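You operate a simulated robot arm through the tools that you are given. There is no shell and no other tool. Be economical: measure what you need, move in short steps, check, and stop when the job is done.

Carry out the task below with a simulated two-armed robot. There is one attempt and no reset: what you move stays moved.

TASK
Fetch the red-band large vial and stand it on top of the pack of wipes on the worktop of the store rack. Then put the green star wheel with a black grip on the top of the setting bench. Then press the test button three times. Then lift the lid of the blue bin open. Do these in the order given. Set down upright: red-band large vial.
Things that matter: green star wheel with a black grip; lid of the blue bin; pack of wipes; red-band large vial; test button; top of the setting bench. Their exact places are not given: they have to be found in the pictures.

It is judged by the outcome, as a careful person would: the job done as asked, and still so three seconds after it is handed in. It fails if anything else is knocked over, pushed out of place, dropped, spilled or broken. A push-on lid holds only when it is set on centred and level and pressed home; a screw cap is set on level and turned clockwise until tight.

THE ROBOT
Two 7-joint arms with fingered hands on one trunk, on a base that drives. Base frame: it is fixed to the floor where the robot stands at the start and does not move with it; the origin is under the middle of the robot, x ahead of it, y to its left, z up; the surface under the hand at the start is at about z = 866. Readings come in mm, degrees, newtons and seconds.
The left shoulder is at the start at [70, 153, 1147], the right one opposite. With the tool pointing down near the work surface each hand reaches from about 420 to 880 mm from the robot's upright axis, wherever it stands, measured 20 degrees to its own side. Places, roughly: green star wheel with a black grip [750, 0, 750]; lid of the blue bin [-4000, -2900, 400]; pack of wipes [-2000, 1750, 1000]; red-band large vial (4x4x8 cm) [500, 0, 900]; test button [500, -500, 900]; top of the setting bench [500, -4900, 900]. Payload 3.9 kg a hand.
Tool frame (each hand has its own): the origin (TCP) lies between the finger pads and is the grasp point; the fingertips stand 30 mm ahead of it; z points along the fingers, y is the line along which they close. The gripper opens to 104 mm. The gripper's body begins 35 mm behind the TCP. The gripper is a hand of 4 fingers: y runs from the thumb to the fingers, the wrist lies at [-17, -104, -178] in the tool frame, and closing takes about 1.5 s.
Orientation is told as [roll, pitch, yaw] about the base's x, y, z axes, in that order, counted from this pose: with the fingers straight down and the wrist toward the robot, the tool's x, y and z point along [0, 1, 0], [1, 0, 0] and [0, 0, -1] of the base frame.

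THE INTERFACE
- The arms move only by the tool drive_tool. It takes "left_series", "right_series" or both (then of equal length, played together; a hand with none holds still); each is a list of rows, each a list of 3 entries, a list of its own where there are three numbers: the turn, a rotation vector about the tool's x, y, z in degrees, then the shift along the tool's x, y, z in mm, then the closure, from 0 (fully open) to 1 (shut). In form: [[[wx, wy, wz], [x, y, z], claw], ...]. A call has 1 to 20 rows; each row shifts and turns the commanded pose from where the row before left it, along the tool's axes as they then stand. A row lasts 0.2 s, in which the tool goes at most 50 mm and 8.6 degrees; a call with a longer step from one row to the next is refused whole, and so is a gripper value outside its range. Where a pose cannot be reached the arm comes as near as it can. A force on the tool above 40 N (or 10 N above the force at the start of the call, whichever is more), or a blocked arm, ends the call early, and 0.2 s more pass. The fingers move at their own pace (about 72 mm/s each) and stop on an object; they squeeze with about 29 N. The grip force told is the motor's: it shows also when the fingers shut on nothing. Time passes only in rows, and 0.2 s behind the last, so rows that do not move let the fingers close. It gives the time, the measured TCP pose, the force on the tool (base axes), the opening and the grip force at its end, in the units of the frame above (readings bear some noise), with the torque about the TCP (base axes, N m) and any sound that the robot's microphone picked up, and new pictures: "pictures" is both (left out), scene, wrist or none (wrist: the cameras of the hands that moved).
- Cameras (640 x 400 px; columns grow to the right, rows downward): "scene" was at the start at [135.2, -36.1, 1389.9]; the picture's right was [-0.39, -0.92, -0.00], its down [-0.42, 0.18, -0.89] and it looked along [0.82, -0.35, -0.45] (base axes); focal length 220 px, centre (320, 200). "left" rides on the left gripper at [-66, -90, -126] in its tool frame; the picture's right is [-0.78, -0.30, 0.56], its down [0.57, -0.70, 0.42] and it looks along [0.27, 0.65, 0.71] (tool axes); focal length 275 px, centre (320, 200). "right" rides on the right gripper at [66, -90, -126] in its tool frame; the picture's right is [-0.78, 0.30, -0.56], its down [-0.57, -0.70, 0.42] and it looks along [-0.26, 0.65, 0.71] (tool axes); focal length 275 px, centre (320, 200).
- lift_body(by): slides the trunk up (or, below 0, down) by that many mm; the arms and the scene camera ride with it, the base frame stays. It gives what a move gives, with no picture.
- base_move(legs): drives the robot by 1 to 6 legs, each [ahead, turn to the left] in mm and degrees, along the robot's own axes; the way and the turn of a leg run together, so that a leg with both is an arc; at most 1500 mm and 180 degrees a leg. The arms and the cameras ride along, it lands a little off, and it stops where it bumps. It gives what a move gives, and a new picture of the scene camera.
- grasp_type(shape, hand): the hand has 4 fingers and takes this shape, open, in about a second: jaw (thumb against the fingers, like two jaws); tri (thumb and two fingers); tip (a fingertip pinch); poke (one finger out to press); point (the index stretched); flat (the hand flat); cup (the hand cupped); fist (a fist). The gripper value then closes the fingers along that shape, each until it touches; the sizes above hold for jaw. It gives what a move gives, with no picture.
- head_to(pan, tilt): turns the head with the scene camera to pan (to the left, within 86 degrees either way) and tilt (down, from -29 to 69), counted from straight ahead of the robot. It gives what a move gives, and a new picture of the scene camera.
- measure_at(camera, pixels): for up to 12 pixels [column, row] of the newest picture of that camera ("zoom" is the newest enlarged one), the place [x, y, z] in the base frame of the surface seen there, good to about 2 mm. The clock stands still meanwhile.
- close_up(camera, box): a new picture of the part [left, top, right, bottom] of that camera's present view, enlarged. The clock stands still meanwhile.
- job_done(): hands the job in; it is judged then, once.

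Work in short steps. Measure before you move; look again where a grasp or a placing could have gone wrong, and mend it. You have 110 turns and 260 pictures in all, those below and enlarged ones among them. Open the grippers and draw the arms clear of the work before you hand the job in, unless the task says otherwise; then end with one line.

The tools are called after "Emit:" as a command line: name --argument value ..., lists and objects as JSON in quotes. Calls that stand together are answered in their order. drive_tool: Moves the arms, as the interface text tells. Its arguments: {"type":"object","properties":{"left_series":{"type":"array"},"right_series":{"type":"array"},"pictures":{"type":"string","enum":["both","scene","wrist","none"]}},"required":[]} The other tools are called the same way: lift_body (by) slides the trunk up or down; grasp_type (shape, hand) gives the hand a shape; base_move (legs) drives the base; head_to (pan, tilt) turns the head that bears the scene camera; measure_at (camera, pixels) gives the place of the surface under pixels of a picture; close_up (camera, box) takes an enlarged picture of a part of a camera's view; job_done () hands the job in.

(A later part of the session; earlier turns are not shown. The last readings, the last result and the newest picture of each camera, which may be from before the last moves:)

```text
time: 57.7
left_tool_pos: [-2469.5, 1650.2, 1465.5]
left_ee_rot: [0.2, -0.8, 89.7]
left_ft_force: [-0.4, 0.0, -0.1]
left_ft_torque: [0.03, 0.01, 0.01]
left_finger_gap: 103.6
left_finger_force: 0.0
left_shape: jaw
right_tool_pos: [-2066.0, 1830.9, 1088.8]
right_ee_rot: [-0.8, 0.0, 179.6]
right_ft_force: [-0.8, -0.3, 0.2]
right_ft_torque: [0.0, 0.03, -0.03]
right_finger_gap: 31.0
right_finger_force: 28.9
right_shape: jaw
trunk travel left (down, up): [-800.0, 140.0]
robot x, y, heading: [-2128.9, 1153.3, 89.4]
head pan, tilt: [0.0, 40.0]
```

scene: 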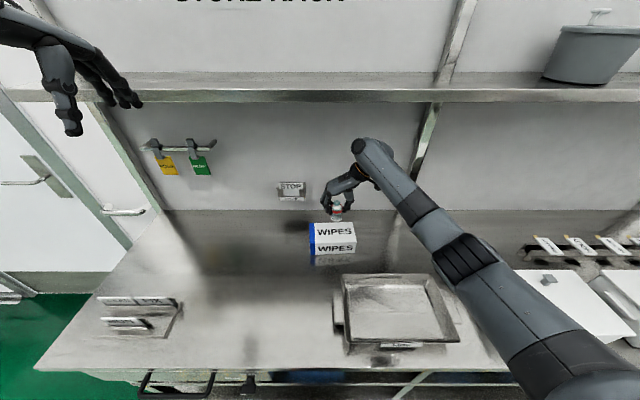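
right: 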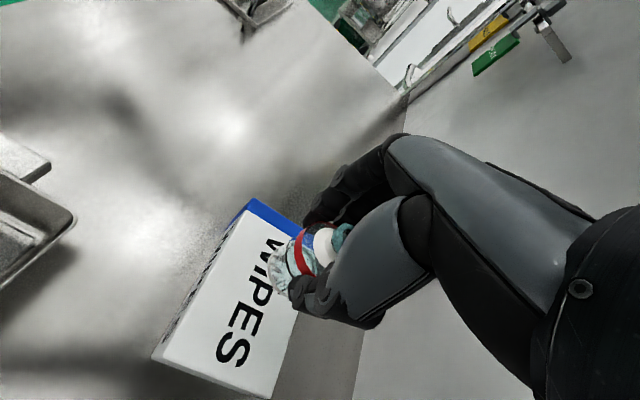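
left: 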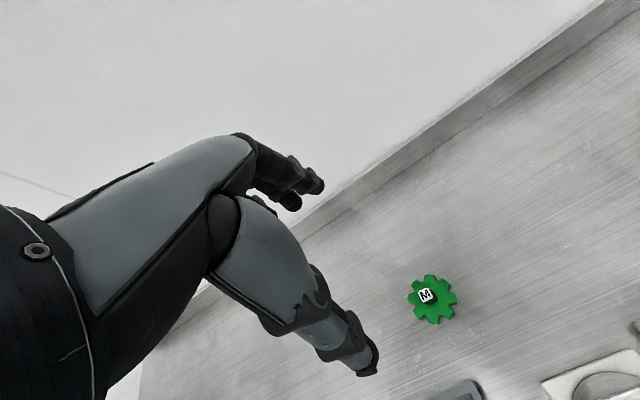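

A steady 0.8° lean remains; I check whether the elbow touches anything.

Emit:
measure_at --camera "scene" --pixels '[[465, 260], [425, 220], [520, 310], [560, 360], [550, 285], [400, 340], [395, 180], [360, 145], [250, 80], [120, 90], [68, 128]]'

Emit:
head_to --pan -40 --tilt 50

Emit:
head_to --pan 0 --tilt 69

```text
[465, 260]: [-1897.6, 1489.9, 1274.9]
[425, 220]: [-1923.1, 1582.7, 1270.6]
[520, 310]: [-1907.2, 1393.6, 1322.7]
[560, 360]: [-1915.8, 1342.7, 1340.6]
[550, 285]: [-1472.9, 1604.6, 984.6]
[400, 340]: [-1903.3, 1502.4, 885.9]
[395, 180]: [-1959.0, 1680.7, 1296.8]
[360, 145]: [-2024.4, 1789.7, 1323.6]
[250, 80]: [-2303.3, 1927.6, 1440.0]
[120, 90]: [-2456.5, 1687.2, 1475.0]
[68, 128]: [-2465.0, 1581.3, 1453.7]
```

```text
time: 58.8
left_tool_pos: [-2469.0, 1648.5, 1466.4]
left_ee_rot: [0.2, -0.7, 89.8]
left_ft_force: [-0.7, 1.1, 0.6]
left_ft_torque: [0.02, 0.0, 0.03]
left_finger_gap: 103.7
left_finger_force: 0.1
left_shape: jaw
right_tool_pos: [-2066.7, 1829.5, 1090.8]
right_ee_rot: [-0.8, 0.0, 179.8]
right_ft_force: [0.2, -0.8, -1.4]
right_ft_torque: [-0.02, 0.01, 0.01]
right_finger_gap: 30.8
right_finger_force: 28.7
right_shape: jaw
trunk travel left (down, up): [-800.0, 140.0]
robot x, y, heading: [-2124.9, 1152.4, 90.0]
head pan, tilt: [-40.0, 50.0]
```

scene: 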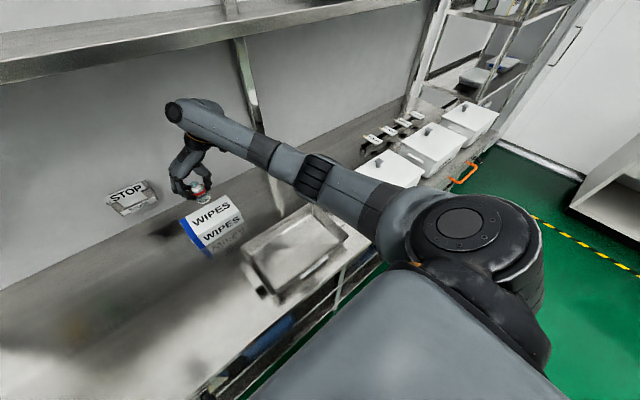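

```text
time: 59.8
left_tool_pos: [-2469.5, 1648.1, 1466.6]
left_ee_rot: [0.1, -0.7, 89.7]
left_ft_force: [0.0, -0.3, 0.9]
left_ft_torque: [-0.01, 0.05, -0.02]
left_finger_gap: 103.6
left_finger_force: 0.1
left_shape: jaw
right_tool_pos: [-2064.6, 1829.0, 1089.3]
right_ee_rot: [-0.8, 0.0, 179.7]
right_ft_force: [0.0, -0.8, -0.7]
right_ft_torque: [-0.01, 0.01, 0.02]
right_finger_gap: 30.8
right_finger_force: 29.1
right_shape: jaw
trunk travel left (down, up): [-800.0, 140.0]
robot x, y, heading: [-2127.7, 1152.0, 89.8]
head pan, tilt: [0.0, 68.8]
```

scene: 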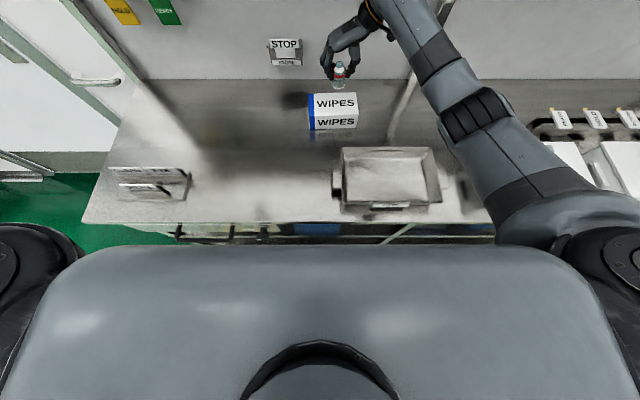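

No visible contact; the base may be pressing on the rack's lower structure. I back off 20 mm and check the lean.

Emit:
base_move --legs '[[-20, 0]]'

Emit:
drive_tool --right_series '[[[0, 0, 0], [0, 0, 0], 1], [[0, 0, 0], [0, 0, 0], 1], [[0, 0, 0], [0, 0, 0], 1], [[0, 0, 0], [0, 0, 0], 1], [[0, 0, 0], [0, 0, 0], 1]]' --pictures "none"

```text
time: 60.6
left_tool_pos: [-2468.0, 1635.9, 1462.8]
left_ee_rot: [0.3, -0.4, 89.6]
left_ft_force: [0.0, 1.1, -0.8]
left_ft_torque: [-0.07, 0.03, -0.05]
left_finger_gap: 104.1
left_finger_force: 0.0
left_shape: jaw
right_tool_pos: [-2065.1, 1814.8, 1086.5]
right_ee_rot: [-0.5, 0.0, 179.7]
right_ft_force: [-0.2, 0.6, -0.7]
right_ft_torque: [-0.05, 0.0, 0.01]
right_finger_gap: 31.0
right_finger_force: 29.3
right_shape: jaw
trunk travel left (down, up): [-800.0, 140.0]
robot x, y, heading: [-2127.8, 1132.3, 89.3]
head pan, tilt: [0.0, 68.8]
```

scene: 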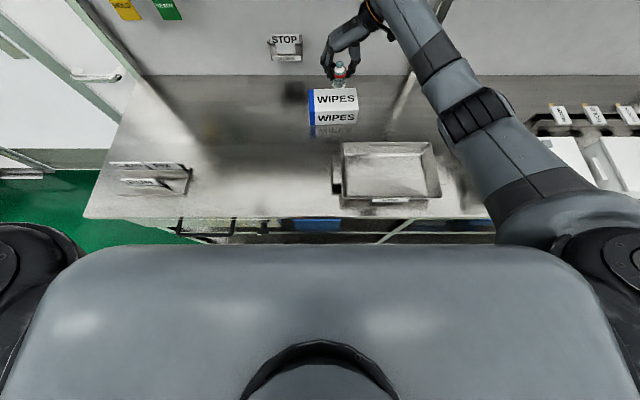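

```text
time: 61.8
left_tool_pos: [-2467.4, 1630.5, 1466.5]
left_ee_rot: [0.2, -0.6, 89.6]
left_ft_force: [-0.7, -0.2, 0.1]
left_ft_torque: [-0.02, -0.01, 0.01]
left_finger_gap: 104.0
left_finger_force: 0.1
left_shape: jaw
right_tool_pos: [-2065.3, 1809.7, 1087.6]
right_ee_rot: [-0.7, 0.0, 179.7]
right_ft_force: [0.1, 0.5, -0.5]
right_ft_torque: [-0.01, -0.01, -0.01]
right_finger_gap: 31.1
right_finger_force: 29.4
right_shape: jaw
trunk travel left (down, up): [-800.0, 140.0]
robot x, y, heading: [-2126.1, 1134.0, 89.5]
head pan, tilt: [0.0, 68.8]
```

Lean persists without contact, so it is just compliance. I correct the roll, reach 30 mm forward, then lower by the trunk to keep reach.

Emit:
drive_tool --right_series '[[[0, -0.7, 0], [-15, 0, 0], 1], [[0, 0, 0], [-16, 0, 0], 1], [[0, 0, 0], [0, 0, 0], 1], [[0, 0, 0], [0, 0, 0], 1], [[0, 0, 0], [0, 0, 0], 1]]' --pictures "none"

Emit:
lift_body --by -55

Emit:
drive_tool --right_series '[[[0, 0, 0], [0, 0, 0], 1], [[0, 0, 0], [0, 0, 0], 1], [[0, 0, 0], [0, 0, 0], 1]]' --pictures "both"

Emit:
close_up --camera "scene" --box '[280, 30, 420, 150]'

```text
time: 63.0
left_tool_pos: [-2469.0, 1629.6, 1466.0]
left_ee_rot: [0.1, -0.6, 89.5]
left_ft_force: [-1.4, -0.5, -0.1]
left_ft_torque: [0.0, -0.02, -0.01]
left_finger_gap: 103.9
left_finger_force: 0.1
left_shape: jaw
right_tool_pos: [-2065.6, 1841.5, 1089.6]
right_ee_rot: [-1.5, 0.2, 179.7]
right_ft_force: [0.3, 0.3, 0.3]
right_ft_torque: [0.0, 0.01, 0.02]
right_finger_gap: 31.1
right_finger_force: 28.5
right_shape: jaw
trunk travel left (down, up): [-800.0, 140.0]
robot x, y, heading: [-2128.4, 1134.4, 89.4]
head pan, tilt: [0.0, 68.8]
```

```text
time: 64.0
left_tool_pos: [-2468.8, 1628.3, 1411.2]
left_ee_rot: [0.1, -0.7, 89.6]
left_ft_force: [0.0, -0.4, -0.4]
left_ft_torque: [-0.02, 0.03, 0.02]
left_finger_gap: 103.7
left_finger_force: 0.0
left_shape: jaw
right_tool_pos: [-2066.1, 1840.8, 1035.3]
right_ee_rot: [-1.4, 0.0, 179.7]
right_ft_force: [0.6, 0.6, -0.2]
right_ft_torque: [0.01, -0.03, -0.02]
right_finger_gap: 31.2
right_finger_force: 29.2
right_shape: jaw
trunk travel left (down, up): [-745.0, 195.0]
robot x, y, heading: [-2127.8, 1133.9, 89.7]
head pan, tilt: [0.0, 68.8]
```

```text
time: 64.8
left_tool_pos: [-2469.7, 1629.8, 1410.1]
left_ee_rot: [0.2, -0.6, 89.7]
left_ft_force: [0.5, -0.3, 0.5]
left_ft_torque: [0.0, 0.0, -0.03]
left_finger_gap: 103.6
left_finger_force: 0.1
left_shape: jaw
right_tool_pos: [-2064.9, 1840.9, 1034.8]
right_ee_rot: [-1.5, 0.0, 179.7]
right_ft_force: [0.6, 0.4, -0.1]
right_ft_torque: [0.01, -0.01, -0.02]
right_finger_gap: 30.9
right_finger_force: 28.9
right_shape: jaw
trunk travel left (down, up): [-745.0, 195.0]
robot x, y, heading: [-2124.4, 1137.6, 89.5]
head pan, tilt: [0.0, 68.8]
```

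scene: 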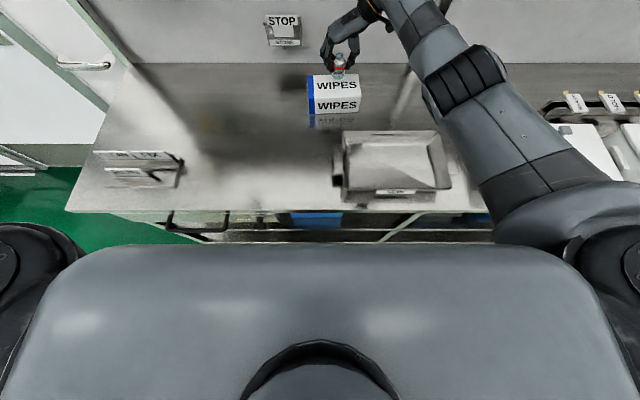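
right: 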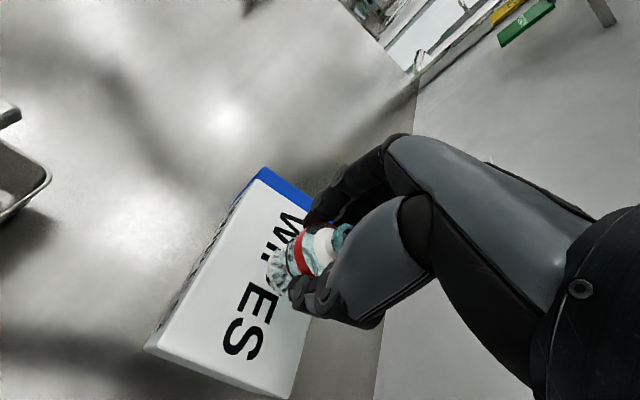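

```text
3.33 times, centred on (350, 90) of scene
```

zoom: 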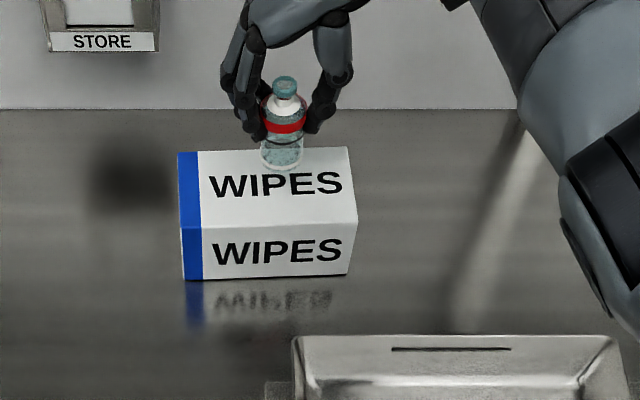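

My roll correction went the wrong way (now −1.5°); I turn it back by +1.5°, then lower by the trunk 14 mm.

Emit:
drive_tool --right_series '[[[0, 1.5, 0], [0, 0, 0], 1], [[0, 0, 0], [0, 0, 0], 1], [[0, 0, 0], [0, 0, 0], 1]]' --pictures "none"

Emit:
lift_body --by -14

Emit:
drive_tool --right_series '[[[0, 0, 0], [0, 0, 2], 1], [[0, 0, 0], [0, 0, 1], 1], [[0, 0, 0], [0, 0, 0], 1]]' --pictures "wrist"

Emit:
close_up --camera "scene" --box '[290, 30, 390, 130]'

```text
time: 65.6
left_tool_pos: [-2468.0, 1630.0, 1410.1]
left_ee_rot: [0.2, -0.8, 89.6]
left_ft_force: [-0.5, 0.2, -1.0]
left_ft_torque: [0.01, -0.01, 0.04]
left_finger_gap: 104.1
left_finger_force: 0.0
left_shape: jaw
right_tool_pos: [-2065.1, 1841.1, 1036.1]
right_ee_rot: [0.0, 0.0, 179.7]
right_ft_force: [-0.5, 0.3, 0.0]
right_ft_torque: [0.01, 0.01, 0.01]
right_finger_gap: 31.0
right_finger_force: 29.1
right_shape: jaw
trunk travel left (down, up): [-745.0, 195.0]
robot x, y, heading: [-2125.5, 1133.3, 89.4]
head pan, tilt: [0.0, 68.8]
```

```text
time: 66.2
left_tool_pos: [-2469.7, 1629.4, 1397.9]
left_ee_rot: [0.2, -0.6, 89.6]
left_ft_force: [0.4, 0.1, 1.0]
left_ft_torque: [-0.04, 0.0, -0.02]
left_finger_gap: 103.8
left_finger_force: 0.1
left_shape: jaw
right_tool_pos: [-2064.8, 1841.1, 1023.4]
right_ee_rot: [0.0, 0.0, 179.5]
right_ft_force: [0.9, -0.5, 0.0]
right_ft_torque: [0.02, -0.03, 0.0]
right_finger_gap: 31.1
right_finger_force: 28.9
right_shape: jaw
trunk travel left (down, up): [-731.0, 209.0]
robot x, y, heading: [-2130.2, 1136.2, 89.4]
head pan, tilt: [0.0, 68.8]
```

```text
time: 67.0
left_tool_pos: [-2468.2, 1629.6, 1396.4]
left_ee_rot: [0.2, -0.8, 89.7]
left_ft_force: [-0.4, -0.8, 0.4]
left_ft_torque: [0.0, -0.04, 0.04]
left_finger_gap: 103.7
left_finger_force: 0.0
left_shape: jaw
right_tool_pos: [-2065.2, 1839.5, 1018.6]
right_ee_rot: [-0.1, 0.1, 179.6]
right_ft_force: [-0.4, -0.3, 0.3]
right_ft_torque: [0.02, 0.01, -0.03]
right_finger_gap: 30.8
right_finger_force: 29.3
right_shape: jaw
trunk travel left (down, up): [-731.0, 209.0]
robot x, y, heading: [-2125.7, 1134.8, 89.6]
head pan, tilt: [0.0, 68.8]
```

right: 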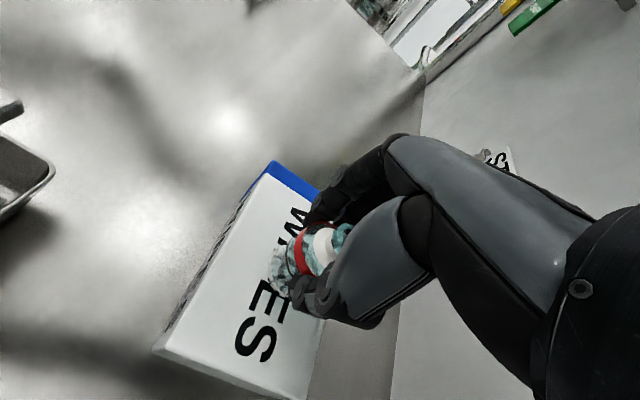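

```text
4.00 times, centred on (340, 80) of scene
```

zoom: 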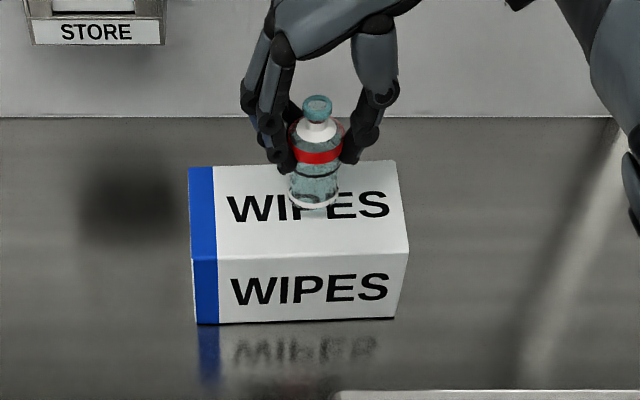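

Nearly there, no contact force yet. I go down in 1 mm steps watching the force.

Emit:
drive_tool --right_series '[[[0, 0, 0], [0, 0, 1], 1], [[0, 0, 0], [0, 0, 1], 1], [[0, 0, 0], [0, 0, 1], 1], [[0, 0, 0], [0, 0, 0], 1]]' --pictures "none"

Emit:
drive_tool --right_series '[[[0, 0, 0], [0, 0, 1], 1], [[0, 0, 0], [0, 0, 0], 1]]' --pictures "none"

```text
time: 68.0
left_tool_pos: [-2468.1, 1630.1, 1397.3]
left_ee_rot: [0.2, -0.6, 89.7]
left_ft_force: [0.7, 1.1, -0.1]
left_ft_torque: [0.02, 0.0, 0.0]
left_finger_gap: 103.9
left_finger_force: 0.1
left_shape: jaw
right_tool_pos: [-2065.0, 1840.0, 1016.7]
right_ee_rot: [-0.1, 0.2, 179.5]
right_ft_force: [-0.6, -0.5, -0.2]
right_ft_torque: [-0.01, -0.03, -0.01]
right_finger_gap: 30.8
right_finger_force: 28.5
right_shape: jaw
trunk travel left (down, up): [-731.0, 209.0]
robot x, y, heading: [-2131.2, 1132.1, 89.6]
head pan, tilt: [0.0, 68.8]
```

```text
time: 68.6
left_tool_pos: [-2467.5, 1628.7, 1396.7]
left_ee_rot: [0.2, -0.7, 89.7]
left_ft_force: [0.1, -0.2, -0.6]
left_ft_torque: [-0.04, 0.01, 0.01]
left_finger_gap: 104.0
left_finger_force: 0.1
left_shape: jaw
right_tool_pos: [-2064.8, 1839.6, 1013.7]
right_ee_rot: [-0.1, 0.0, 179.6]
right_ft_force: [-0.6, 0.7, -0.6]
right_ft_torque: [0.02, 0.0, -0.01]
right_finger_gap: 30.9
right_finger_force: 29.7
right_shape: jaw
trunk travel left (down, up): [-731.0, 209.0]
robot x, y, heading: [-2128.5, 1129.1, 89.6]
head pan, tilt: [0.0, 68.8]
```

Emit:
drive_tool --right_series '[[[0, 0, 0], [0, 0, 1], 1], [[0, 0, 0], [0, 0, 1], 1], [[0, 0, 0], [0, 0, 0], 1]]' --pictures "wrist"

Emit:
close_up --camera "scene" --box '[310, 40, 370, 100]'

```text
time: 69.4
left_tool_pos: [-2468.2, 1630.4, 1397.0]
left_ee_rot: [0.2, -0.7, 89.5]
left_ft_force: [-0.2, -0.1, 0.4]
left_ft_torque: [-0.01, -0.01, 0.04]
left_finger_gap: 103.6
left_finger_force: 0.0
left_shape: jaw
right_tool_pos: [-2065.2, 1839.7, 1012.4]
right_ee_rot: [0.0, 0.1, 179.6]
right_ft_force: [-0.1, 0.5, 0.2]
right_ft_torque: [-0.01, -0.01, -0.04]
right_finger_gap: 31.0
right_finger_force: 28.6
right_shape: jaw
trunk travel left (down, up): [-731.0, 209.0]
robot x, y, heading: [-2124.8, 1134.4, 89.6]
head pan, tilt: [0.0, 68.8]
```

right: 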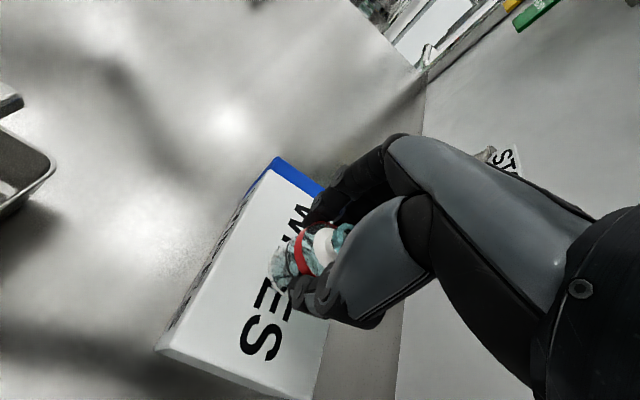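

```text
6.67 times, centred on (340, 70) of scene
```

zoom: 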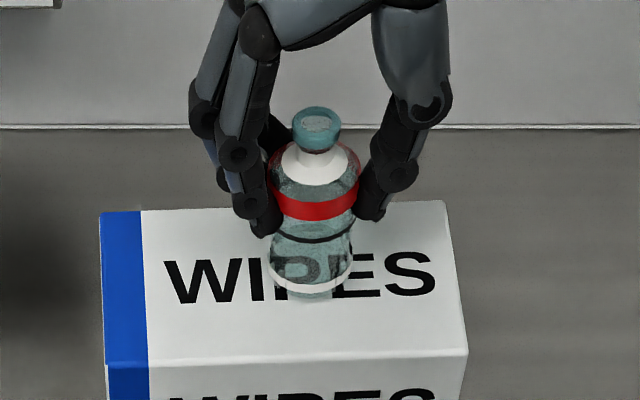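

I measure the base of the vial and the pack top beside it.

Emit:
measure_at --camera "zoom" --pixels '[[300, 290], [325, 288], [300, 305], [315, 210], [316, 110], [300, 140], [400, 230]]'

```text
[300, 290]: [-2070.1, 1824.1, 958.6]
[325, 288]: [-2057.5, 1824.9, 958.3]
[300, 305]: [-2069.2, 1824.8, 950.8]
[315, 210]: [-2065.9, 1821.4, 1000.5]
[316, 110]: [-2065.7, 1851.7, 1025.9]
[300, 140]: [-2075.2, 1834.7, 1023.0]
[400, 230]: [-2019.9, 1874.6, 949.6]
```

The base looks about 3–5 mm above the pack top. I continue in small steps.

Emit:
drive_tool --right_series '[[[0, 0, 0], [0, 0, 1], 1], [[0, 0, 0], [0, 0, 1], 1], [[0, 0, 0], [0, 0, 0], 1]]' --pictures "none"

Emit:
drive_tool --right_series '[[[0, 0, 0], [0, 0, 1], 1], [[0, 0, 0], [0, 0, 0], 1]]' --pictures "none"

Emit:
close_up --camera "scene" --box '[310, 40, 370, 100]'

```text
time: 70.2
left_tool_pos: [-2467.5, 1629.4, 1396.5]
left_ee_rot: [0.2, -0.7, 89.6]
left_ft_force: [-0.1, 1.2, 0.4]
left_ft_torque: [0.03, 0.02, 0.0]
left_finger_gap: 103.9
left_finger_force: 0.1
left_shape: jaw
right_tool_pos: [-2064.2, 1838.9, 1011.3]
right_ee_rot: [-0.2, 0.1, 179.6]
right_ft_force: [0.6, 0.1, 1.2]
right_ft_torque: [-0.03, -0.01, 0.0]
right_finger_gap: 31.0
right_finger_force: 28.7
right_shape: jaw
trunk travel left (down, up): [-731.0, 209.0]
robot x, y, heading: [-2130.2, 1136.7, 89.5]
head pan, tilt: [0.0, 68.8]
```

```text
time: 70.8
left_tool_pos: [-2468.3, 1629.1, 1397.8]
left_ee_rot: [0.2, -0.7, 89.5]
left_ft_force: [0.1, -0.6, 0.7]
left_ft_torque: [-0.05, 0.04, -0.01]
left_finger_gap: 104.0
left_finger_force: 0.2
left_shape: jaw
right_tool_pos: [-2063.0, 1839.4, 1010.1]
right_ee_rot: [-0.1, 0.0, 179.5]
right_ft_force: [1.3, 0.6, 5.8]
right_ft_torque: [0.07, 0.07, -0.03]
right_finger_gap: 31.1
right_finger_force: 28.4
right_shape: jaw
trunk travel left (down, up): [-731.0, 209.0]
robot x, y, heading: [-2127.9, 1134.0, 89.7]
head pan, tilt: [0.0, 68.8]
```

```text
6.67 times, centred on (340, 70) of scene
```

zoom: 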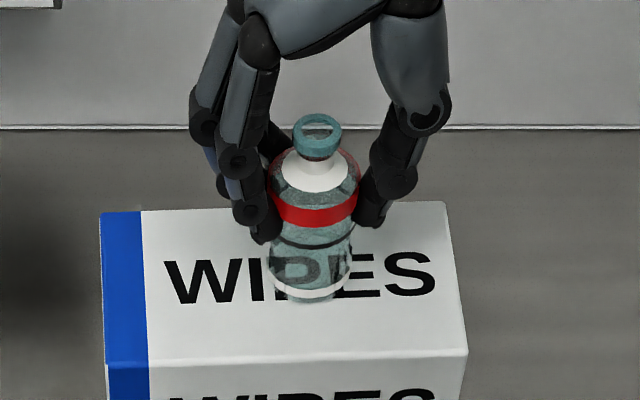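

Contact at 5.8 N. I open the fingers gradually.

Emit:
drive_tool --right_series '[[[0, 0, 0], [0, 0, 0], 0.65], [[0, 0, 0], [0, 0, 0], 0.58], [[0, 0, 0], [0, 0, 0], 0.5], [[0, 0, 0], [0, 0, 0], 0.4], [[0, 0, 0], [0, 0, 0], 0.3], [[0, 0, 0], [0, 0, 0], 0.3], [[0, 0, 0], [0, 0, 0], 0.3]]' --pictures "wrist"

Emit:
close_up --camera "scene" --box '[310, 40, 370, 100]'

```text
time: 72.4
left_tool_pos: [-2467.8, 1629.7, 1397.3]
left_ee_rot: [0.3, -0.7, 89.7]
left_ft_force: [-0.5, -0.6, -0.6]
left_ft_torque: [-0.03, -0.01, 0.0]
left_finger_gap: 104.0
left_finger_force: 0.1
left_shape: jaw
right_tool_pos: [-2065.2, 1838.7, 1009.1]
right_ee_rot: [-0.2, 0.0, 179.6]
right_ft_force: [0.8, -0.7, 0.1]
right_ft_torque: [-0.01, -0.03, 0.01]
right_finger_gap: 72.8
right_finger_force: 0.1
right_shape: jaw
trunk travel left (down, up): [-731.0, 209.0]
robot x, y, heading: [-2131.1, 1131.2, 89.3]
head pan, tilt: [0.0, 68.8]
```

right: 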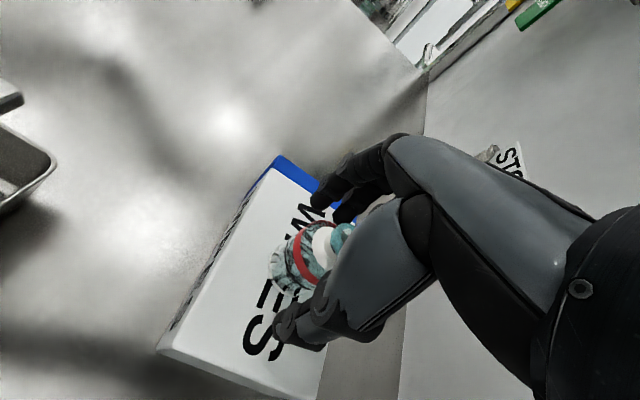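

```text
6.67 times, centred on (340, 70) of scene
```

zoom: 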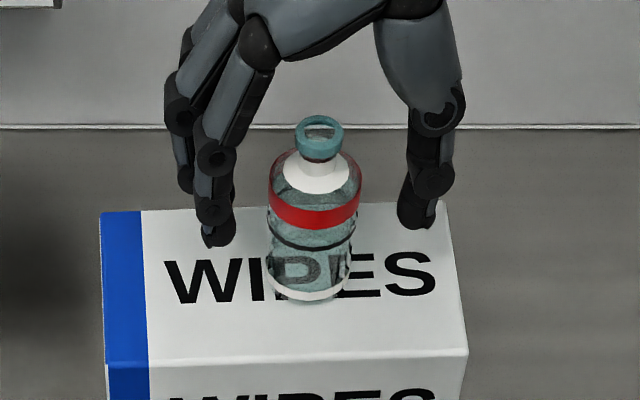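

The vial stands free. I raise straight up with the trunk, then back away.

Emit:
lift_body --by 95

Emit:
base_move --legs '[[-500, 0]]'

Emit:
head_to --pan 0 --tilt 40

Emit:
close_up --camera "scene" --box '[220, 120, 420, 260]'

```text
time: 73.7
left_tool_pos: [-2468.3, 1629.6, 1491.0]
left_ee_rot: [0.2, -0.6, 89.7]
left_ft_force: [0.7, 0.1, -0.1]
left_ft_torque: [-0.02, 0.02, 0.01]
left_finger_gap: 103.9
left_finger_force: 0.0
left_shape: jaw
right_tool_pos: [-2065.3, 1839.3, 1104.0]
right_ee_rot: [0.0, 0.1, 179.7]
right_ft_force: [-0.9, -0.4, -0.3]
right_ft_torque: [-0.01, -0.04, -0.03]
right_finger_gap: 72.5
right_finger_force: 0.1
right_shape: jaw
trunk travel left (down, up): [-826.0, 114.0]
robot x, y, heading: [-2123.7, 1127.2, 89.8]
head pan, tilt: [0.0, 68.8]
```

```text
time: 76.7
left_tool_pos: [-2472.5, 1122.7, 1491.4]
left_ee_rot: [0.1, -0.6, 90.1]
left_ft_force: [-0.4, 0.9, -0.7]
left_ft_torque: [-0.07, -0.02, -0.01]
left_finger_gap: 104.1
left_finger_force: 0.1
left_shape: jaw
right_tool_pos: [-2069.9, 1334.0, 1103.1]
right_ee_rot: [0.0, 0.0, 179.9]
right_ft_force: [0.6, 0.3, 0.5]
right_ft_torque: [0.01, 0.03, 0.03]
right_finger_gap: 72.6
right_finger_force: 0.0
right_shape: jaw
trunk travel left (down, up): [-826.0, 114.0]
robot x, y, heading: [-2127.3, 624.6, 89.9]
head pan, tilt: [0.0, 68.8]
```

scene: 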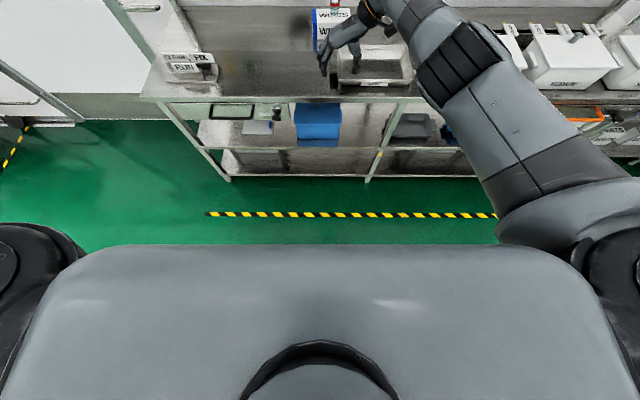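

```text
time: 77.6
left_tool_pos: [-2472.8, 1120.5, 1491.8]
left_ee_rot: [0.2, -0.7, 90.0]
left_ft_force: [-1.0, 0.1, -0.6]
left_ft_torque: [-0.01, -0.03, -0.02]
left_finger_gap: 104.0
left_finger_force: 0.1
left_shape: jaw
right_tool_pos: [-2069.8, 1330.7, 1104.0]
right_ee_rot: [0.0, 0.1, 179.8]
right_ft_force: [0.7, 0.1, 0.0]
right_ft_torque: [-0.01, 0.03, -0.03]
right_finger_gap: 72.3
right_finger_force: 0.1
right_shape: jaw
trunk travel left (down, up): [-826.0, 114.0]
robot x, y, heading: [-2130.6, 625.8, 90.2]
head pan, tilt: [0.0, 40.0]
```

scene: 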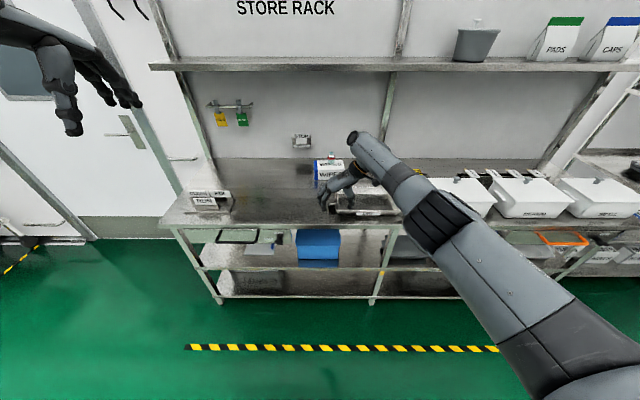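

```text
2.86 times, centred on (320, 190) of scene
```

zoom: 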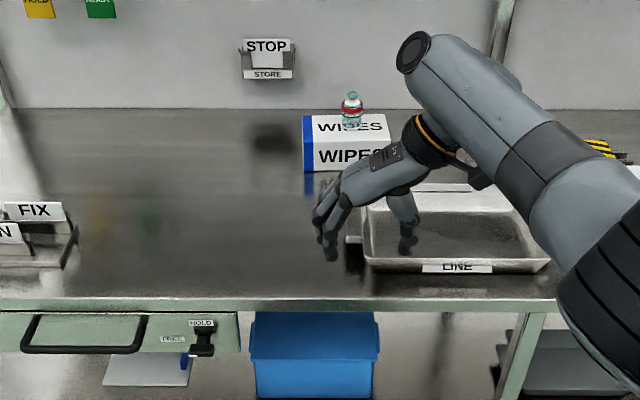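

Vial stands well on the pack. I retract the right arm, turn its yaw back, and raise; then drive back toward the first bench.

Emit:
drive_tool --right_series '[[[0, 0, 0], [40, 0, -20], 0.3], [[0, 0, 0], [40, 0, -20], 0.3], [[0, 0, 0], [40, 0, -20], 0.3], [[0, 0, 0], [40, 0, -20], 0.3], [[0, 0, 0], [40, 0, -20], 0.3], [[0, 0, 8.5], [0, 0, 0], 0.3], [[0, 0, 8.5], [0, 0, 0], 0.3], [[0, 0, 8.5], [0, 0, 0], 0.3], [[0, 0, 8.5], [0, 0, 0], 0.3], [[0, 0, 8.5], [0, 0, 0], 0.3], [[0, 0, 8.5], [0, 0, 0], 0.3], [[0, 0, 8.5], [0, 0, 0], 0.3], [[0, 0, 8.5], [0, 0, 0], 0.3], [[0, 0, 8.5], [0, 0, 0], 0.3], [[0, 0, 8.5], [0, 0, 0], 0.3], [[0, 0, 5], [0, 0, 0], 0.3]]' --pictures "none"

Emit:
base_move --legs '[[0, -110.6], [1400, 0], [300, 0], [0, 20.4]]'

```text
time: 81.0
left_tool_pos: [-2473.8, 1121.7, 1492.8]
left_ee_rot: [0.1, -0.7, 90.0]
left_ft_force: [-0.4, -0.3, -0.7]
left_ft_torque: [-0.01, 0.01, -0.02]
left_finger_gap: 103.5
left_finger_force: 0.0
left_shape: jaw
right_tool_pos: [-2093.7, 1429.0, 1130.2]
right_ee_rot: [-0.1, 0.0, 89.9]
right_ft_force: [0.2, 0.3, 0.0]
right_ft_torque: [0.02, -0.04, 0.03]
right_finger_gap: 72.9
right_finger_force: 0.0
right_shape: jaw
right hand out of reach, approached as far as the arm can: row 1, 2, 3, 4, 5, 6, 7, 8, 9, 10, 11, 12, 13, 14
trunk travel left (down, up): [-826.0, 114.0]
robot x, y, heading: [-2127.4, 628.1, 89.8]
head pan, tilt: [0.0, 40.0]
```

```text
time: 95.5
left_tool_pos: [-33.7, 281.7, 1492.1]
left_ee_rot: [0.4, -0.6, -2.9]
left_ft_force: [-0.7, 0.6, 0.6]
left_ft_torque: [-0.02, -0.02, 0.0]
left_finger_gap: 103.8
left_finger_force: 0.1
left_shape: jaw
right_tool_pos: [254.6, -111.7, 1130.0]
right_ee_rot: [0.1, 0.0, -2.9]
right_ft_force: [-0.3, 0.0, -0.7]
right_ft_torque: [0.0, 0.01, 0.02]
right_finger_gap: 72.6
right_finger_force: 0.0
right_shape: jaw
trunk travel left (down, up): [-826.0, 114.0]
robot x, y, heading: [-549.4, -35.4, -3.1]
head pan, tilt: [0.0, 40.0]
```

scene: 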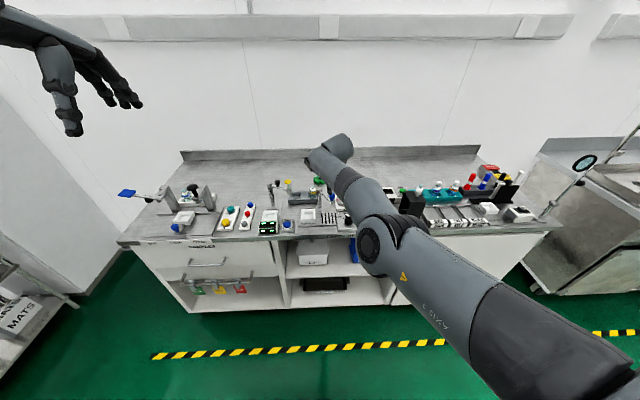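

The arm ended oddly stretched (fwd ≈ 800). I pull it back along tool −y and up in steps and check.

Emit:
drive_tool --right_series '[[[0, 0, 0], [0, -30, 0], 0.3], [[0, 0, 0], [0, -30, 0], 0.3], [[0, 0, 0], [0, -30, 0], 0.3], [[0, 0, 0], [0, -30, 0], 0.3], [[0, 0, 0], [0, 0, 0], 0.3]]' --pictures "scene"

```text
time: 96.7
left_tool_pos: [-33.9, 283.5, 1491.7]
left_ee_rot: [0.2, -0.7, -2.8]
left_ft_force: [0.2, -0.3, 0.2]
left_ft_torque: [0.0, 0.0, 0.0]
left_finger_gap: 103.8
left_finger_force: 0.1
left_shape: jaw
right_tool_pos: [255.2, -109.0, 1131.1]
right_ee_rot: [0.0, 0.0, -2.8]
right_ft_force: [0.0, 0.2, 1.0]
right_ft_torque: [-0.01, 0.01, 0.03]
right_finger_gap: 72.8
right_finger_force: 0.0
right_shape: jaw
right hand out of reach, approached as far as the arm can: row 1, 2, 3, 4
trunk travel left (down, up): [-826.0, 114.0]
robot x, y, heading: [-546.3, -33.6, -2.8]
head pan, tilt: [0.0, 40.0]
```

scene: 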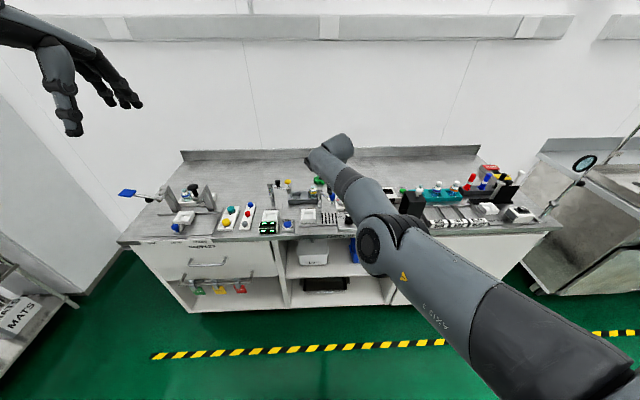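

Still stuck. I test a sideways/down shift to see how the command relates to the arm.

Emit:
drive_tool --right_series '[[[0, 0, 0], [-40, 0, 0], 0.3], [[0, 0, 0], [-40, 0, 0], 0.3], [[0, 0, 0], [-40, 0, 0], 0.3], [[0, 0, 0], [0, 0, 0], 0.3]]' --pictures "none"

Emit:
drive_tool --right_series '[[[0, 0, 0], [0, -40, 0], 0.3], [[0, 0, 0], [0, -40, 0], 0.3], [[0, 0, 0], [0, -40, 0], 0.3], [[0, 0, 0], [0, -40, 0], 0.3], [[0, 0, 0], [0, 0, 0], 0.3]]' --pictures "none"

```text
time: 97.7
left_tool_pos: [-34.2, 283.9, 1491.4]
left_ee_rot: [0.2, -0.6, -2.9]
left_ft_force: [-1.0, -0.7, 0.0]
left_ft_torque: [-0.05, 0.0, 0.01]
left_finger_gap: 103.7
left_finger_force: 0.0
left_shape: jaw
right_tool_pos: [269.2, -221.7, 1141.7]
right_ee_rot: [-0.1, 0.2, -2.8]
right_ft_force: [-0.7, 0.1, 0.2]
right_ft_torque: [0.01, -0.01, 0.04]
right_finger_gap: 72.7
right_finger_force: 0.0
right_shape: jaw
right hand out of reach, approached as far as the arm can: row 1, 2, 3
trunk travel left (down, up): [-826.0, 114.0]
robot x, y, heading: [-540.7, -34.1, -2.5]
head pan, tilt: [0.0, 40.0]
```

```text
time: 98.9
left_tool_pos: [-35.4, 283.4, 1492.2]
left_ee_rot: [0.4, -0.6, -2.8]
left_ft_force: [0.9, 0.1, -0.3]
left_ft_torque: [0.04, 0.03, 0.0]
left_finger_gap: 103.8
left_finger_force: 0.1
left_shape: jaw
right_tool_pos: [269.8, -223.5, 1143.1]
right_ee_rot: [-0.2, 0.1, -2.8]
right_ft_force: [-0.1, -0.6, -0.7]
right_ft_torque: [-0.01, -0.01, 0.01]
right_finger_gap: 72.7
right_finger_force: 0.1
right_shape: jaw
right hand out of reach, approached as far as the arm can: row 1, 2, 3, 4
trunk travel left (down, up): [-826.0, 114.0]
robot x, y, heading: [-548.8, -33.9, -2.8]
head pan, tilt: [0.0, 40.0]
```

Lateral moves work, inward ones not: straight-arm singularity. I try going up and sideways to bend the elbow.

Emit:
drive_tool --right_series '[[[0, 0, 0], [0, -10, -40], 0.3], [[0, 0, 0], [0, -10, -40], 0.3], [[0, 0, 0], [0, -10, -40], 0.3], [[0, 0, 0], [0, -10, -40], 0.3], [[0, 0, 0], [0, -10, -40], 0.3], [[0, 0, 0], [0, 0, 0], 0.3]]' --pictures "scene"

```text
time: 100.3
left_tool_pos: [-34.2, 282.9, 1491.8]
left_ee_rot: [0.1, -0.6, -2.7]
left_ft_force: [0.5, 0.8, -0.6]
left_ft_torque: [-0.02, 0.04, -0.04]
left_finger_gap: 104.0
left_finger_force: 0.0
left_shape: jaw
right_tool_pos: [260.8, -218.4, 1346.4]
right_ee_rot: [0.0, 0.2, -2.9]
right_ft_force: [0.1, 0.3, 0.0]
right_ft_torque: [0.01, -0.02, 0.01]
right_finger_gap: 72.8
right_finger_force: 0.1
right_shape: jaw
right hand out of reach, approached as far as the arm can: row 1, 2, 3, 4, 5
trunk travel left (down, up): [-826.0, 114.0]
robot x, y, heading: [-544.9, -36.2, -2.9]
head pan, tilt: [0.0, 40.0]
```

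scene: 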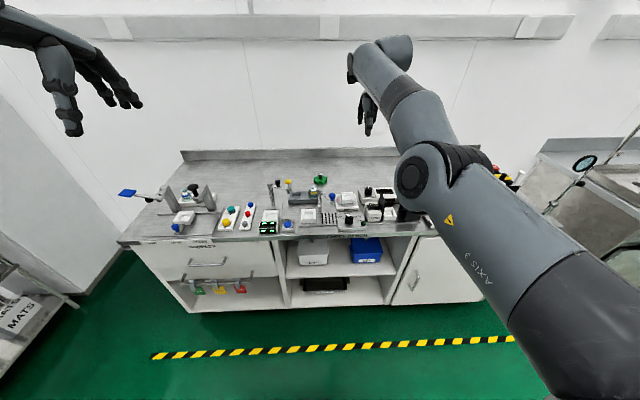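

It moved up, still stretched. I try pulling back again together with moving down-back diagonals.

Emit:
drive_tool --right_series '[[[0, 0, 0], [0, -45, -10], 0.3], [[0, 0, 0], [0, -45, -10], 0.3], [[0, 0, 0], [0, -45, 0], 0.3], [[0, 0, 0], [0, -45, 0], 0.3], [[0, 0, 0], [0, -45, 0], 0.3], [[0, 0, 0], [0, -45, 0], 0.3], [[0, 0, 0], [0, 0, 0], 0.3]]' --pictures "none"

```text
time: 101.9
left_tool_pos: [-33.6, 283.2, 1491.1]
left_ee_rot: [0.2, -0.5, -2.8]
left_ft_force: [-1.6, -0.4, -0.3]
left_ft_torque: [-0.05, -0.02, -0.01]
left_finger_gap: 104.1
left_finger_force: 0.0
left_shape: jaw
right_tool_pos: [234.8, -193.8, 1430.0]
right_ee_rot: [-0.1, 0.3, -2.6]
right_ft_force: [0.7, -0.4, 0.9]
right_ft_torque: [-0.02, -0.02, 0.03]
right_finger_gap: 72.8
right_finger_force: 0.0
right_shape: jaw
right hand out of reach, approached as far as the arm can: row 1, 2, 3, 4, 5, 6
trunk travel left (down, up): [-826.0, 114.0]
robot x, y, heading: [-545.2, -35.5, -2.7]
head pan, tilt: [0.0, 40.0]
```

The readings fit a commanded pose lying beyond the reach sphere, so pulling back further should bring it in.

Emit:
drive_tool --right_series '[[[0, 0, 0], [0, -45, 0], 0.3], [[0, 0, 0], [0, -45, 0], 0.3], [[0, 0, 0], [0, -45, 0], 0.3], [[0, 0, 0], [0, 0, 0], 0.3]]' --pictures "none"

```text
time: 102.9
left_tool_pos: [-34.5, 283.7, 1491.8]
left_ee_rot: [0.3, -0.6, -2.8]
left_ft_force: [-0.5, 0.2, -0.9]
left_ft_torque: [0.02, -0.02, -0.04]
left_finger_gap: 103.9
left_finger_force: 0.1
left_shape: jaw
right_tool_pos: [220.6, -179.9, 1463.8]
right_ee_rot: [0.0, 0.1, -2.8]
right_ft_force: [-0.2, 0.9, -0.3]
right_ft_torque: [0.0, 0.0, 0.05]
right_finger_gap: 72.8
right_finger_force: 0.0
right_shape: jaw
right hand out of reach, approached as far as the arm can: row 1, 2, 3
trunk travel left (down, up): [-826.0, 114.0]
robot x, y, heading: [-544.4, -38.4, -2.9]
head pan, tilt: [0.0, 40.0]
```

Still beyond reach but converging; I continue pulling back and down.

Emit:
drive_tool --right_series '[[[0, 0, 0], [0, -45, 10], 0.3], [[0, 0, 0], [0, -45, 10], 0.3], [[0, 0, 0], [0, -45, 10], 0.3], [[0, 0, 0], [0, -45, 10], 0.3], [[0, 0, 0], [0, -45, 10], 0.3], [[0, 0, 0], [0, -45, 10], 0.3], [[0, 0, 0], [0, -45, 10], 0.3], [[0, 0, 0], [0, 0, 0], 0.3]]' --pictures "none"

```text
time: 104.7
left_tool_pos: [-34.8, 284.1, 1491.5]
left_ee_rot: [0.3, -0.6, -2.8]
left_ft_force: [0.3, 0.0, 1.4]
left_ft_torque: [0.01, 0.0, -0.03]
left_finger_gap: 104.0
left_finger_force: 0.0
left_shape: jaw
right_tool_pos: [205.3, -154.4, 1491.1]
right_ee_rot: [-0.1, 0.1, -2.8]
right_ft_force: [-0.5, -0.3, -0.1]
right_ft_torque: [-0.02, 0.0, 0.01]
right_finger_gap: 72.7
right_finger_force: 0.1
right_shape: jaw
right hand out of reach, approached as far as the arm can: row 1, 2, 3, 4, 5, 6, 7
trunk travel left (down, up): [-826.0, 114.0]
robot x, y, heading: [-545.1, -36.5, -2.7]
head pan, tilt: [0.0, 40.0]
```

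The behaviour suggests the command may now lie well inside while the arm sits straight (singular). To be safe I return most of the pull-back, then try a downward/left motion to bend the elbow.

Emit:
drive_tool --right_series '[[[0, 0, 0], [0, 50, 0], 0.3], [[0, 0, 0], [0, 50, 0], 0.3], [[0, 0, 0], [0, 50, 0], 0.3], [[0, 0, 0], [0, 50, 0], 0.3], [[0, 0, 0], [0, 50, 0], 0.3], [[0, 0, 0], [0, 50, 0], 0.3], [[0, 0, 0], [0, 50, 0], 0.3], [[0, 0, 0], [0, 50, 0], 0.3], [[0, 0, 0], [0, 50, 0], 0.3], [[0, 0, 0], [0, 50, 0], 0.3], [[0, 0, 0], [0, 50, 0], 0.3], [[0, 0, 0], [0, 50, 0], 0.3], [[0, 0, 0], [0, 50, 0], 0.3], [[0, 0, 0], [0, 50, 0], 0.3], [[0, 0, 0], [0, 50, 0], 0.3], [[0, 0, 0], [0, 50, 0], 0.3], [[0, 0, 0], [0, 50, 0], 0.3], [[0, 0, 0], [0, 50, 0], 0.3], [[0, 0, 0], [0, 50, 0], 0.3]]' --pictures "none"

Emit:
drive_tool --right_series '[[[0, 0, 0], [10, 0, 40], 0.3], [[0, 0, 0], [10, 0, 40], 0.3], [[0, 0, 0], [10, 0, 40], 0.3], [[0, 0, 0], [10, 0, 40], 0.3], [[0, 0, 0], [0, 0, 0], 0.3]]' --pictures "none"

```text
time: 108.7
left_tool_pos: [-34.3, 284.3, 1492.0]
left_ee_rot: [0.2, -0.6, -2.8]
left_ft_force: [0.0, -0.5, -0.1]
left_ft_torque: [0.04, -0.01, -0.01]
left_finger_gap: 103.7
left_finger_force: 0.1
left_shape: jaw
right_tool_pos: [238.3, -181.0, 1435.6]
right_ee_rot: [-0.1, 0.2, -2.9]
right_ft_force: [-0.2, 0.1, 0.3]
right_ft_torque: [0.0, 0.03, -0.02]
right_finger_gap: 72.8
right_finger_force: 0.1
right_shape: jaw
right hand out of reach, approached as far as the arm can: row 1, 2, 3, 4, 5, 6, 7, 8, 9, 10, 11, 12, 13, 14, 15, 16, 17, 18, 19
trunk travel left (down, up): [-826.0, 114.0]
robot x, y, heading: [-544.3, -36.7, -2.9]
head pan, tilt: [0.0, 40.0]
```

```text
time: 109.9
left_tool_pos: [-35.0, 283.1, 1492.3]
left_ee_rot: [0.2, -0.7, -2.8]
left_ft_force: [-0.1, 0.1, -0.7]
left_ft_torque: [-0.01, 0.01, 0.0]
left_finger_gap: 103.9
left_finger_force: 0.0
left_shape: jaw
right_tool_pos: [240.2, -142.1, 1274.2]
right_ee_rot: [0.0, 0.0, -2.9]
right_ft_force: [0.0, -0.6, 0.7]
right_ft_torque: [0.0, 0.0, 0.01]
right_finger_gap: 72.7
right_finger_force: 0.1
right_shape: jaw
trunk travel left (down, up): [-826.0, 114.0]
robot x, y, heading: [-551.5, -33.2, -3.0]
head pan, tilt: [0.0, 40.0]
```

Going down/left unlocked it (no out-of-reach flag). Now I pull back.

Emit:
drive_tool --right_series '[[[0, 0, 0], [0, -30, 10], 0.3], [[0, 0, 0], [0, -30, 10], 0.3], [[0, 0, 0], [0, -40, 0], 0.3], [[0, 0, 0], [0, -40, 0], 0.3], [[0, 0, 0], [0, -40, 0], 0.3], [[0, 0, 0], [0, 0, 0], 0.3]]' --pictures "scene"

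```text
time: 111.3
left_tool_pos: [-34.3, 283.9, 1490.8]
left_ee_rot: [0.2, -0.7, -2.7]
left_ft_force: [-0.1, 0.6, -0.5]
left_ft_torque: [-0.03, 0.0, 0.0]
left_finger_gap: 103.8
left_finger_force: 0.1
left_shape: jaw
right_tool_pos: [58.7, -134.4, 1257.0]
right_ee_rot: [-0.1, 0.0, -2.9]
right_ft_force: [0.2, -0.6, -0.7]
right_ft_torque: [0.02, 0.03, 0.0]
right_finger_gap: 72.7
right_finger_force: 0.1
right_shape: jaw
trunk travel left (down, up): [-826.0, 114.0]
robot x, y, heading: [-543.7, -34.6, -2.8]
head pan, tilt: [0.0, 40.0]
```

scene: 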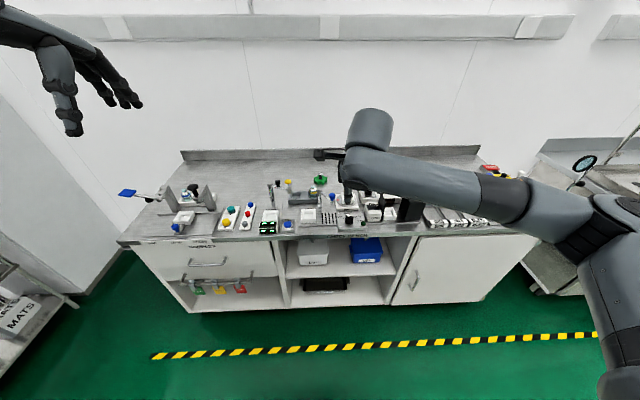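

Arm recovered. I straighten heading and drive to the bench.

Emit:
base_move --legs '[[0, 2.8], [540, 0]]'

Emit:
head_to --pan 0 --tilt 50

Emit:
close_up --camera "right" --box '[0, 0, 639, 399]'

```text
time: 114.8
left_tool_pos: [483.0, 318.0, 1491.9]
left_ee_rot: [0.2, -0.6, 0.7]
left_ft_force: [0.7, 0.4, -0.9]
left_ft_torque: [0.01, 0.0, 0.0]
left_finger_gap: 103.8
left_finger_force: 0.1
left_shape: jaw
right_tool_pos: [601.9, -94.2, 1257.9]
right_ee_rot: [-0.2, 0.0, 0.7]
right_ft_force: [0.7, 0.4, -0.2]
right_ft_torque: [-0.01, 0.01, -0.01]
right_finger_gap: 73.0
right_finger_force: 0.1
right_shape: jaw
trunk travel left (down, up): [-826.0, 114.0]
robot x, y, heading: [-2.5, -29.8, 0.7]
head pan, tilt: [0.0, 40.0]
```

scene: 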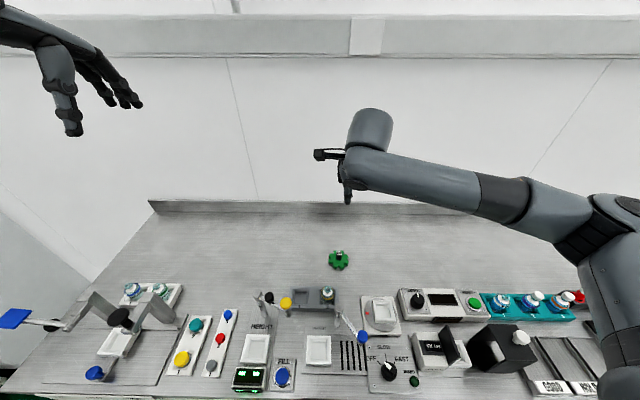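

```text
time: 115.5
left_tool_pos: [484.3, 317.9, 1492.3]
left_ee_rot: [0.2, -0.7, 0.6]
left_ft_force: [-0.5, -0.6, 0.4]
left_ft_torque: [-0.01, 0.02, 0.01]
left_finger_gap: 103.8
left_finger_force: 0.0
left_shape: jaw
right_tool_pos: [602.6, -94.3, 1256.9]
right_ee_rot: [0.0, 0.1, 0.7]
right_ft_force: [0.1, 0.3, 0.4]
right_ft_torque: [-0.02, 0.0, -0.01]
right_finger_gap: 72.9
right_finger_force: 0.1
right_shape: jaw
trunk travel left (down, up): [-826.0, 114.0]
robot x, y, heading: [-4.8, -31.9, 0.7]
head pan, tilt: [0.0, 50.0]
```

scene: 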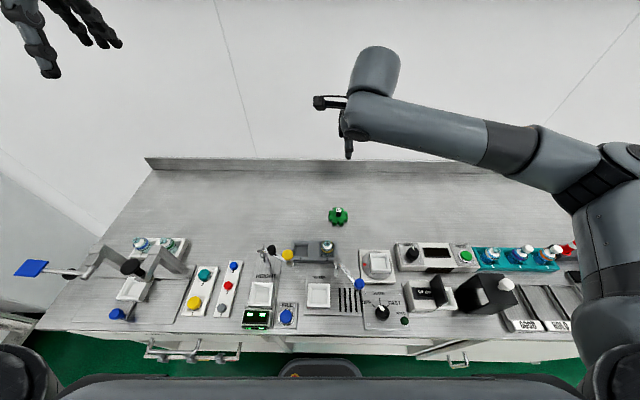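

```text
1.00 times, centred on (320, 200) of right (not enlarged: the box is as wide or as high as the picture)
```

zoom: 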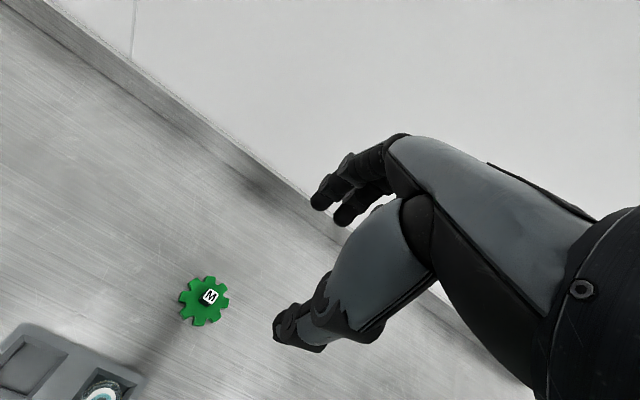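

I enlarge the wheel in the wrist view and measure the grip.

Emit:
close_up --camera "right" --box '[160, 260, 250, 340]'

Emit:
measure_at --camera "scene" --pixels '[[339, 209], [339, 215]]'

```text
5.00 times, centred on (205, 300) of right
```

zoom: 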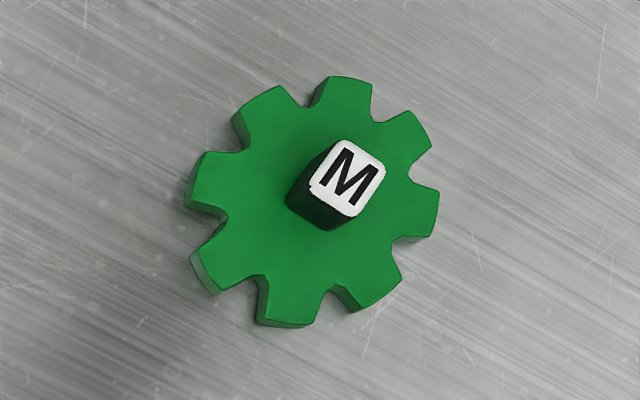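

```text
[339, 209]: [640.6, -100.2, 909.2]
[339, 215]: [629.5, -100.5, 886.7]
```

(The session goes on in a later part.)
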